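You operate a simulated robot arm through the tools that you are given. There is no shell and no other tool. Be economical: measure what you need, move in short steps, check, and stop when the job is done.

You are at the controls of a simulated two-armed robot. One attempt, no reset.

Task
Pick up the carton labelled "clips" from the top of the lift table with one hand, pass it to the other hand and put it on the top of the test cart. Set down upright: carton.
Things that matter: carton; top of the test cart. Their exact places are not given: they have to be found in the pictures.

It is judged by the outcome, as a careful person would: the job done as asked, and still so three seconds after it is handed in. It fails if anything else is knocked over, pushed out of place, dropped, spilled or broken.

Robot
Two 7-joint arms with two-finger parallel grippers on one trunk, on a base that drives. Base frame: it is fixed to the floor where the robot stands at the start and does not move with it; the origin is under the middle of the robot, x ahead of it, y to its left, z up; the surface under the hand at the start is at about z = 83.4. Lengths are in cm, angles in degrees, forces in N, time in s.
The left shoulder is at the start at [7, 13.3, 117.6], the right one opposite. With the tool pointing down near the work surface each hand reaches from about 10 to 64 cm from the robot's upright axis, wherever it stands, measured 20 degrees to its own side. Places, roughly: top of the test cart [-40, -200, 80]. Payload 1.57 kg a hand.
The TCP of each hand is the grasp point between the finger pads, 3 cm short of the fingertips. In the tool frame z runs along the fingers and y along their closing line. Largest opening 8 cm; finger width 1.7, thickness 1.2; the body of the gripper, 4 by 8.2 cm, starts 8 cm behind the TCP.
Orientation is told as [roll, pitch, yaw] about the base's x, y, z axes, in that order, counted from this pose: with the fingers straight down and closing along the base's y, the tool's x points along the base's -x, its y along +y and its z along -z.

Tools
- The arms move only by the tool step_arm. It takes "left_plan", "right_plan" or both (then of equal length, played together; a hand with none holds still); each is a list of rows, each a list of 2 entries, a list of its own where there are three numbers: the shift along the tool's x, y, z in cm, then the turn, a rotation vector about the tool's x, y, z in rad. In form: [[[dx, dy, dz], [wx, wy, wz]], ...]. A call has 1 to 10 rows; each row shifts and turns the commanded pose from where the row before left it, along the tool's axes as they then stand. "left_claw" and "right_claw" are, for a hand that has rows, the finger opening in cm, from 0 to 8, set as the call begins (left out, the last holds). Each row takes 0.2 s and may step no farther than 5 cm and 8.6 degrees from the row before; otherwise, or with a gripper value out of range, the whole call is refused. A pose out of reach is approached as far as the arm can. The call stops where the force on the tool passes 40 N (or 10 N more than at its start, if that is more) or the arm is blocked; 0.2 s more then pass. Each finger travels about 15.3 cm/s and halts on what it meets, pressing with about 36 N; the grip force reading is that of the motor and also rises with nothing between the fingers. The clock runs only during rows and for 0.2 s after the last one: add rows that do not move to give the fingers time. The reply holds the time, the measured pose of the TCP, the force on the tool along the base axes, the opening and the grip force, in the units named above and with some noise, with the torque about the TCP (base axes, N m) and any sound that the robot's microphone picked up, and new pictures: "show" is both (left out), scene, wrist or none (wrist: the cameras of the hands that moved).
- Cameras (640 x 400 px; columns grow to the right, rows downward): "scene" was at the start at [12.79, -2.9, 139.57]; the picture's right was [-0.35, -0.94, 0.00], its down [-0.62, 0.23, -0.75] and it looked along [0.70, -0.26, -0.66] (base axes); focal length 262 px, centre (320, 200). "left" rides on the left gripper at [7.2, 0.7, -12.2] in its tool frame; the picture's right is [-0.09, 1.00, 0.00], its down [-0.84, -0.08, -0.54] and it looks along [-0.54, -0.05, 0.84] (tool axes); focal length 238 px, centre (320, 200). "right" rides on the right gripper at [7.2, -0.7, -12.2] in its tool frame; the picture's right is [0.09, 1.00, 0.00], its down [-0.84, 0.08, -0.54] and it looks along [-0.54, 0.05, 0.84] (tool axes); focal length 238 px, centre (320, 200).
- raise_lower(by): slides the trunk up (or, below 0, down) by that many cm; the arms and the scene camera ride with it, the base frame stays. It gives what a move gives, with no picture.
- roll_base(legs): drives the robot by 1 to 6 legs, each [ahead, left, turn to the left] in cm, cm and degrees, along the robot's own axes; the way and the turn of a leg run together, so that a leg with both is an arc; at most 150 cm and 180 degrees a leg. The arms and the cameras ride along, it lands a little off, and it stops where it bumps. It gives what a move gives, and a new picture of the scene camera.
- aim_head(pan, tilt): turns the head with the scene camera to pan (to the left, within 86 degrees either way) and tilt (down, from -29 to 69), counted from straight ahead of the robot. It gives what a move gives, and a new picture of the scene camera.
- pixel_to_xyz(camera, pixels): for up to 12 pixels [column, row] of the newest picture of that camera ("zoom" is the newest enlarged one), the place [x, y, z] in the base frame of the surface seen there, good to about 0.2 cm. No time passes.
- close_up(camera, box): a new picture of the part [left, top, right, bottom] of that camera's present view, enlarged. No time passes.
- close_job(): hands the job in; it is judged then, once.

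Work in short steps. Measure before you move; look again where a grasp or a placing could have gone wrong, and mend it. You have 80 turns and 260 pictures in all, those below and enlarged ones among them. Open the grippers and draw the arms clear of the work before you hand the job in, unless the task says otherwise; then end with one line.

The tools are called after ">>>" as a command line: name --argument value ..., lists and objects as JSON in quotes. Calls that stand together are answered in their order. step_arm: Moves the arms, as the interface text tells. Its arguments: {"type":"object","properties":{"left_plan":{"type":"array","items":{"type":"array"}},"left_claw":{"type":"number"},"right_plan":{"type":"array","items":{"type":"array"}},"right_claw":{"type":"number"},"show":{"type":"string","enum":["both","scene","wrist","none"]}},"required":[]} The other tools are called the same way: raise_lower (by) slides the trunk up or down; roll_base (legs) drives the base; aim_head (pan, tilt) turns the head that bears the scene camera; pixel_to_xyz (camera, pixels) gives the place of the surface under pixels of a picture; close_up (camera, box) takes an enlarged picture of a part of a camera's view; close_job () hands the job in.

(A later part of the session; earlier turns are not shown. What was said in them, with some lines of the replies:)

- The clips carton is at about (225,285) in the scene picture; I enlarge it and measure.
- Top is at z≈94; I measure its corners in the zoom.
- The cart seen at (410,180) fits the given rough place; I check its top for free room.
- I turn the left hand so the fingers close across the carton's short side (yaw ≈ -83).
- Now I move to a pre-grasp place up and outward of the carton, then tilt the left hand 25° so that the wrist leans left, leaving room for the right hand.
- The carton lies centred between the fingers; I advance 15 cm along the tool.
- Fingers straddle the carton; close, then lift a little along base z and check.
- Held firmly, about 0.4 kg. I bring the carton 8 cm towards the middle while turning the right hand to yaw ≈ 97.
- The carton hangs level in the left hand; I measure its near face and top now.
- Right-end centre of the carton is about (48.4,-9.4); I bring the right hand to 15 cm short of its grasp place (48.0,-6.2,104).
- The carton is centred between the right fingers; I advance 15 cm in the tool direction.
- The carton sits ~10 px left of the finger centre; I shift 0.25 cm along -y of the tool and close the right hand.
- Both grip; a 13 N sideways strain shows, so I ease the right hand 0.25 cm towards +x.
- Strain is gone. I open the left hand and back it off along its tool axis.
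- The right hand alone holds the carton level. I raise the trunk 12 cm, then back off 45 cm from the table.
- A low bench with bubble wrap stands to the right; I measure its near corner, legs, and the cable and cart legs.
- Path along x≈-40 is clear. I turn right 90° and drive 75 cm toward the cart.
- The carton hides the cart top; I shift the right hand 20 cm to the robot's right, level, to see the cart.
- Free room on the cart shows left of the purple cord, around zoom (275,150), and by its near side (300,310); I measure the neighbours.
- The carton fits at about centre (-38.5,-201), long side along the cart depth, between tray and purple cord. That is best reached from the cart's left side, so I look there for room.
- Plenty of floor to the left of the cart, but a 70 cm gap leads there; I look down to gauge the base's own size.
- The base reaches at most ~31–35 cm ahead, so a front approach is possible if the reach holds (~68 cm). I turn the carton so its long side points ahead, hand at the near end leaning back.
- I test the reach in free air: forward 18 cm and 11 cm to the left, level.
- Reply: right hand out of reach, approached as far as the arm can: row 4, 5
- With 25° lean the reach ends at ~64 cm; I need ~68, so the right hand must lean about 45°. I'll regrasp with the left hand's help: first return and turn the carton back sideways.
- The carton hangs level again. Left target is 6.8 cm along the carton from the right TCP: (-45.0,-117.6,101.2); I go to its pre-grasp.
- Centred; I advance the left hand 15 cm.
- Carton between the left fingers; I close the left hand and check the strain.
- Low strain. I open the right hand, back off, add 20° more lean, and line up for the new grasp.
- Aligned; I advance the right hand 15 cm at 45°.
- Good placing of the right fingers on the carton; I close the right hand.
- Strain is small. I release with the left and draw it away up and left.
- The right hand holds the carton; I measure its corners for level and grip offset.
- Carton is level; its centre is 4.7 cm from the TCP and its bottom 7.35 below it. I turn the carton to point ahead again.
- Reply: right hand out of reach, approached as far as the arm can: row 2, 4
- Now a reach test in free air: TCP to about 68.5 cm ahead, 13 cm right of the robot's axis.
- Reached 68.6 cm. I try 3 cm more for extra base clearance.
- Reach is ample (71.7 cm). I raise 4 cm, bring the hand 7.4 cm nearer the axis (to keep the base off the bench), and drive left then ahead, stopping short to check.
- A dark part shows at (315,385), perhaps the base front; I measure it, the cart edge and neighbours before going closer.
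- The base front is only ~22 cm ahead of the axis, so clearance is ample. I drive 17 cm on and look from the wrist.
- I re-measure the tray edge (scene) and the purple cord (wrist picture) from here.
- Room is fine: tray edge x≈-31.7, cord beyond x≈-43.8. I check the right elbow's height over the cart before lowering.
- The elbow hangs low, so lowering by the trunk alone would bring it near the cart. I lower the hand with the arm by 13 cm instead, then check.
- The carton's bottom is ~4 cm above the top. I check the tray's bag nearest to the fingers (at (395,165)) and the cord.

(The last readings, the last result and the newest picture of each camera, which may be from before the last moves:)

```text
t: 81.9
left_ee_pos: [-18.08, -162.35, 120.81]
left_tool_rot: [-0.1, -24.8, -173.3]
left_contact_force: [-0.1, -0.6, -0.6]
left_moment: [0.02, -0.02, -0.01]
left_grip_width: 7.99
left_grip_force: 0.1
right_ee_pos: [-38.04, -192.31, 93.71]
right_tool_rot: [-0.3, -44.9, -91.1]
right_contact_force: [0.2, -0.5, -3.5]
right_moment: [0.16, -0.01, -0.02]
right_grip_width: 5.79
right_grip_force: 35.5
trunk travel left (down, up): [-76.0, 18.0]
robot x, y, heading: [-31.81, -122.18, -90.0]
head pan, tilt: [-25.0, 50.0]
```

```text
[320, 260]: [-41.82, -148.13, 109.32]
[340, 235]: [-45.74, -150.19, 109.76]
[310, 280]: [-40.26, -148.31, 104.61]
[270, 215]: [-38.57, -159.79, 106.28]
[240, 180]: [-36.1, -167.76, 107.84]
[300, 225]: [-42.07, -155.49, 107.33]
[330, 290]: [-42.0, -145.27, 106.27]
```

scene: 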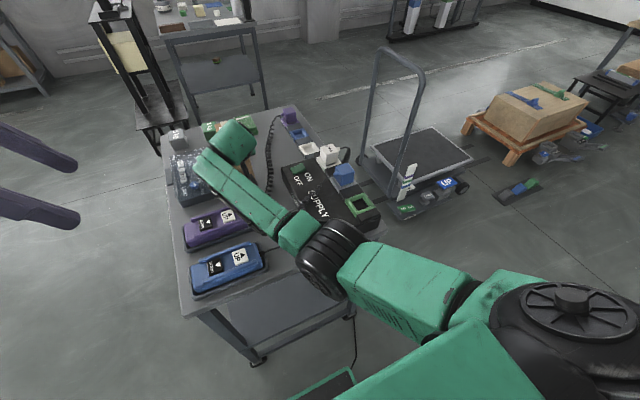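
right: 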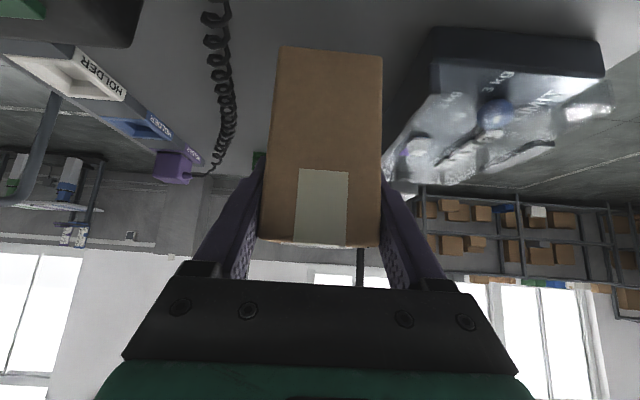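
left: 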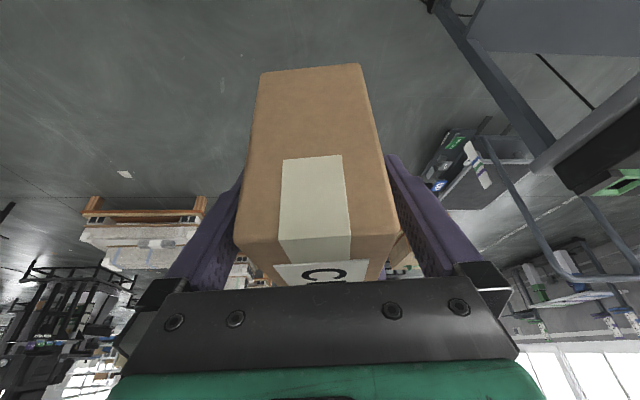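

All clear by 2–3 cm. I lower 4 cm in small steps, watching the force.

>>> step_arm --right_plan '[[[0.707, 0, 0.707], [0, 0, 0]], [[0.707, 0, 0.707], [0, 0, 0]], [[0.707, 0, 0.707], [0, 0, 0]], [[0.5, 0, 0.5], [0, 0, 0]], [[0.14, 0, 0.14], [0, 0, 0]], [[0, 0, 0], [0, 0, 0]]]' --show "wrist"

```text
t: 83.3
left_ee_pos: [-18.09, -162.25, 120.94]
left_tool_rot: [0.0, -24.8, -173.2]
left_contact_force: [-0.4, -0.1, -0.6]
left_moment: [0.02, 0.03, 0.03]
left_grip_width: 8.02
left_grip_force: 0.1
right_ee_pos: [-37.92, -192.2, 89.65]
right_tool_rot: [-0.1, -44.9, -91.0]
right_contact_force: [-1.3, 0.2, -4.1]
right_moment: [0.11, -0.03, 0.01]
right_grip_width: 5.8
right_grip_force: 35.8
trunk travel left (down, up): [-76.0, 18.0]
robot x, y, heading: [-31.79, -122.24, -90.0]
head pan, tilt: [-25.0, 50.0]
```

right: 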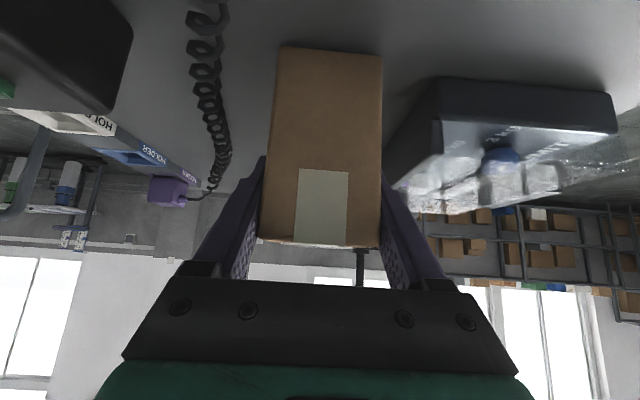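

No contact yet; I lower in 0.15 cm steps until the weight comes off.

>>> step_arm --right_plan '[[[0.106, 0, 0.106], [0, 0, 0]], [[0.106, 0, 0.106], [0, 0, 0]], [[0, 0, 0], [0, 0, 0]]]' --show "none"

```text
t: 84.1
left_ee_pos: [-18.19, -162.32, 120.79]
left_tool_rot: [-0.1, -24.8, -173.1]
left_contact_force: [0.7, -1.2, -0.2]
left_moment: [-0.02, -0.01, 0.02]
left_grip_width: 7.98
left_grip_force: 0.1
right_ee_pos: [-37.95, -192.31, 89.42]
right_tool_rot: [-0.1, -45.0, -91.1]
right_contact_force: [1.4, -0.3, -2.2]
right_moment: [0.06, -0.05, 0.01]
right_grip_width: 5.78
right_grip_force: 36.0
trunk travel left (down, up): [-76.0, 18.0]
robot x, y, heading: [-31.87, -122.59, -90.1]
head pan, tilt: [-25.0, 50.0]
```

>>> step_arm --right_plan '[[[0.106, 0, 0.106], [0, 0, 0]], [[0.07, 0, 0.07], [0, 0, 0]], [[0, 0, 0], [0, 0, 0]]]' --show "wrist"

```text
t: 84.9
left_ee_pos: [-18.16, -162.24, 120.87]
left_tool_rot: [0.0, -24.9, -173.2]
left_contact_force: [-0.3, -0.1, 0.2]
left_moment: [-0.01, 0.01, 0.02]
left_grip_width: 8.0
left_grip_force: 0.0
right_ee_pos: [-37.96, -192.22, 89.51]
right_tool_rot: [-0.1, -45.3, -91.1]
right_contact_force: [-1.0, -2.6, 4.2]
right_moment: [-0.9, -0.2, -0.04]
right_grip_width: 5.77
right_grip_force: 36.1
trunk travel left (down, up): [-76.0, 18.0]
robot x, y, heading: [-31.61, -122.13, -90.2]
head pan, tilt: [-25.0, 50.0]
```

right: 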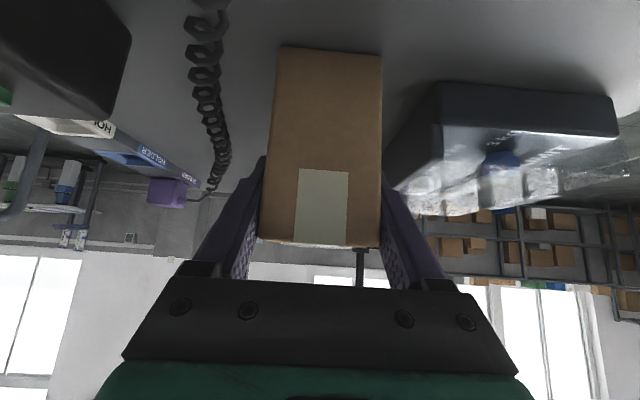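

The carton rests on the cart (force turned upward). I open the right fingers to 7.2 cm.

>>> step_arm --right_plan '[[[0, 0, 0], [0, 0, 0]], [[0, 0, 0], [0, 0, 0]], [[0, 0, 0], [0, 0, 0]]]' --right_claw 7.2 --show "wrist"

```text
t: 85.7
left_ee_pos: [-18.12, -162.29, 120.84]
left_tool_rot: [-0.1, -25.0, -173.2]
left_contact_force: [0.1, -0.3, -1.0]
left_moment: [-0.02, -0.02, 0.02]
left_grip_width: 8.0
left_grip_force: 0.0
right_ee_pos: [-37.98, -192.32, 89.23]
right_tool_rot: [0.0, -45.0, -91.1]
right_contact_force: [0.0, 0.0, -0.2]
right_moment: [0.01, 0.02, 0.04]
right_grip_width: 7.21
right_grip_force: 0.1
trunk travel left (down, up): [-76.0, 18.0]
robot x, y, heading: [-32.24, -122.34, -90.4]
head pan, tilt: [-25.0, 50.0]
```

right: 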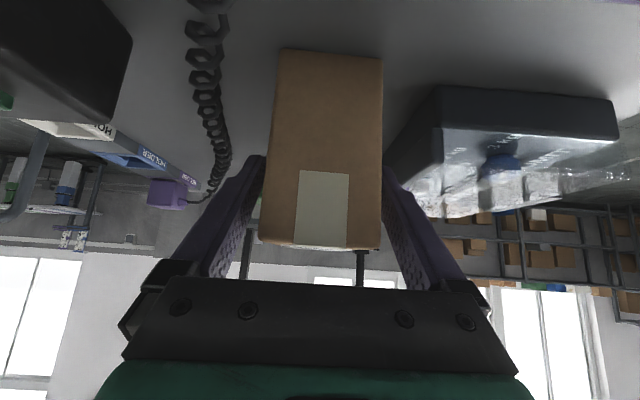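

Both fingers are free of the carton. I raise the trunk 14 cm straight up, so elbow and fingers leave the cart cleanly.

>>> raise_lower --by 14

>>> roll_base --legs '[[-35, 0, 0]]'

>>> aim_head --pan 12 --tilt 40

```text
t: 87.3
left_ee_pos: [-18.1, -162.3, 134.98]
left_tool_rot: [0.0, -24.9, -173.2]
left_contact_force: [0.2, 0.1, 0.7]
left_moment: [-0.01, 0.02, -0.01]
left_grip_width: 7.99
left_grip_force: 0.0
right_ee_pos: [-38.05, -192.28, 103.23]
right_tool_rot: [-0.1, -45.0, -91.1]
right_contact_force: [0.4, -0.9, 0.1]
right_moment: [-0.03, -0.01, 0.0]
right_grip_width: 7.2
right_grip_force: 0.1
trunk travel left (down, up): [-90.0, 4.0]
robot x, y, heading: [-32.06, -122.65, -90.1]
head pan, tilt: [-25.0, 50.0]
```

```text
t: 89.6
left_ee_pos: [-18.05, -127.41, 134.8]
left_tool_rot: [-0.1, -24.9, -173.1]
left_contact_force: [0.3, -0.2, -0.3]
left_moment: [0.02, 0.04, 0.0]
left_grip_width: 7.99
left_grip_force: 0.0
right_ee_pos: [-37.81, -157.33, 103.16]
right_tool_rot: [-0.1, -44.9, -91.0]
right_contact_force: [0.5, 0.2, 0.3]
right_moment: [0.01, 0.02, -0.01]
right_grip_width: 7.2
right_grip_force: 0.2
trunk travel left (down, up): [-90.0, 4.0]
robot x, y, heading: [-31.69, -87.23, -90.0]
head pan, tilt: [-25.0, 50.0]
```

scene: 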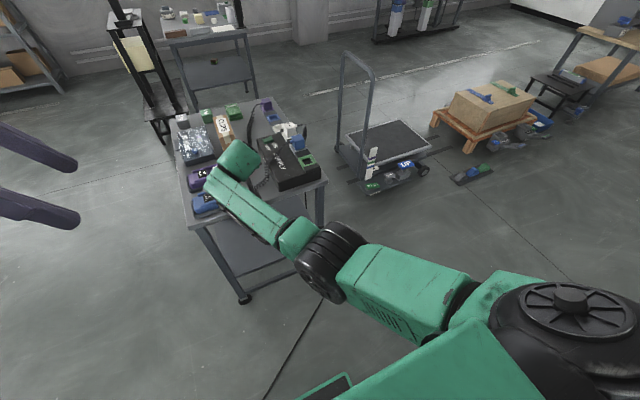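

```text
t: 90.7
left_ee_pos: [-18.0, -127.2, 134.84]
left_tool_rot: [-0.1, -24.9, -173.1]
left_contact_force: [0.6, -0.6, 0.2]
left_moment: [0.02, 0.04, -0.02]
left_grip_width: 7.97
left_grip_force: 0.0
right_ee_pos: [-37.91, -157.12, 103.27]
right_tool_rot: [-0.1, -45.0, -91.0]
right_contact_force: [0.6, 0.8, 0.2]
right_moment: [-0.03, 0.0, 0.01]
right_grip_width: 7.2
right_grip_force: 0.0
trunk travel left (down, up): [-90.0, 4.0]
robot x, y, heading: [-32.15, -86.97, -90.1]
head pan, tilt: [12.0, 40.0]
```

scene: 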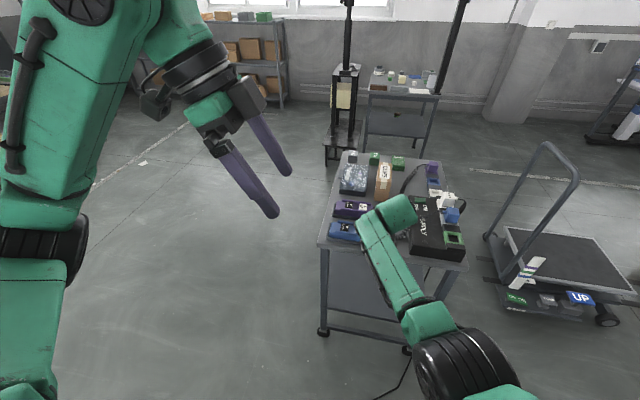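

The hands are clear; I enlarge the cart top to check the carton at (384,180).

>>> close_up --camera "scene" --box '[310, 130, 470, 230]'

>>> pixel_to_xyz --camera "scene" --pixels '[[384, 170], [383, 185], [383, 196]]'

```text
4.00 times, centred on (390, 180) of scene
```

zoom: 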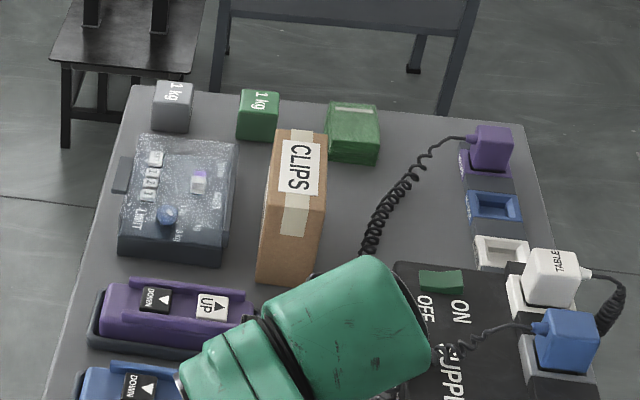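

```text
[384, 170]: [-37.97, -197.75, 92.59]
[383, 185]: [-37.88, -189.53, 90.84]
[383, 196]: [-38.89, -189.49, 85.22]
```

The carton stands upright, top at z 92.6, touching nothing else. I back off a little more so the arms are well clear.

>>> roll_base --legs '[[-12, 0, 0]]'

```text
t: 91.9
left_ee_pos: [-17.83, -115.53, 134.84]
left_tool_rot: [-0.2, -24.9, -172.9]
left_contact_force: [-0.5, -0.4, -0.1]
left_moment: [0.02, -0.04, -0.02]
left_grip_width: 7.98
left_grip_force: 0.0
right_ee_pos: [-37.78, -145.49, 103.0]
right_tool_rot: [-0.1, -44.8, -91.0]
right_contact_force: [0.3, -0.9, -0.5]
right_moment: [-0.02, 0.04, -0.02]
right_grip_width: 7.18
right_grip_force: 0.0
trunk travel left (down, up): [-90.0, 4.0]
robot x, y, heading: [-31.88, -74.98, -89.9]
head pan, tilt: [12.0, 40.0]
```

scene: 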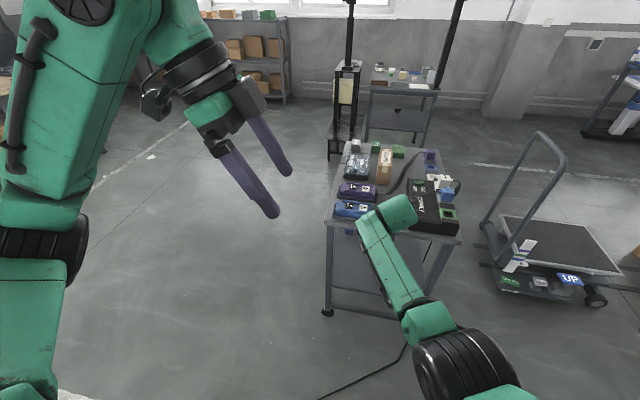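

Everything is in place and the hands are open and clear; I hand the job in.

>>> close_job

```text
The job is handed in.
```

The "clips" carton now stands upright on top of the test cart: the left hand picked it up, passed it to the right hand, and the right hand set it down (the left briefly held it again for a regrasp on the way), with nothing else seen disturbed.
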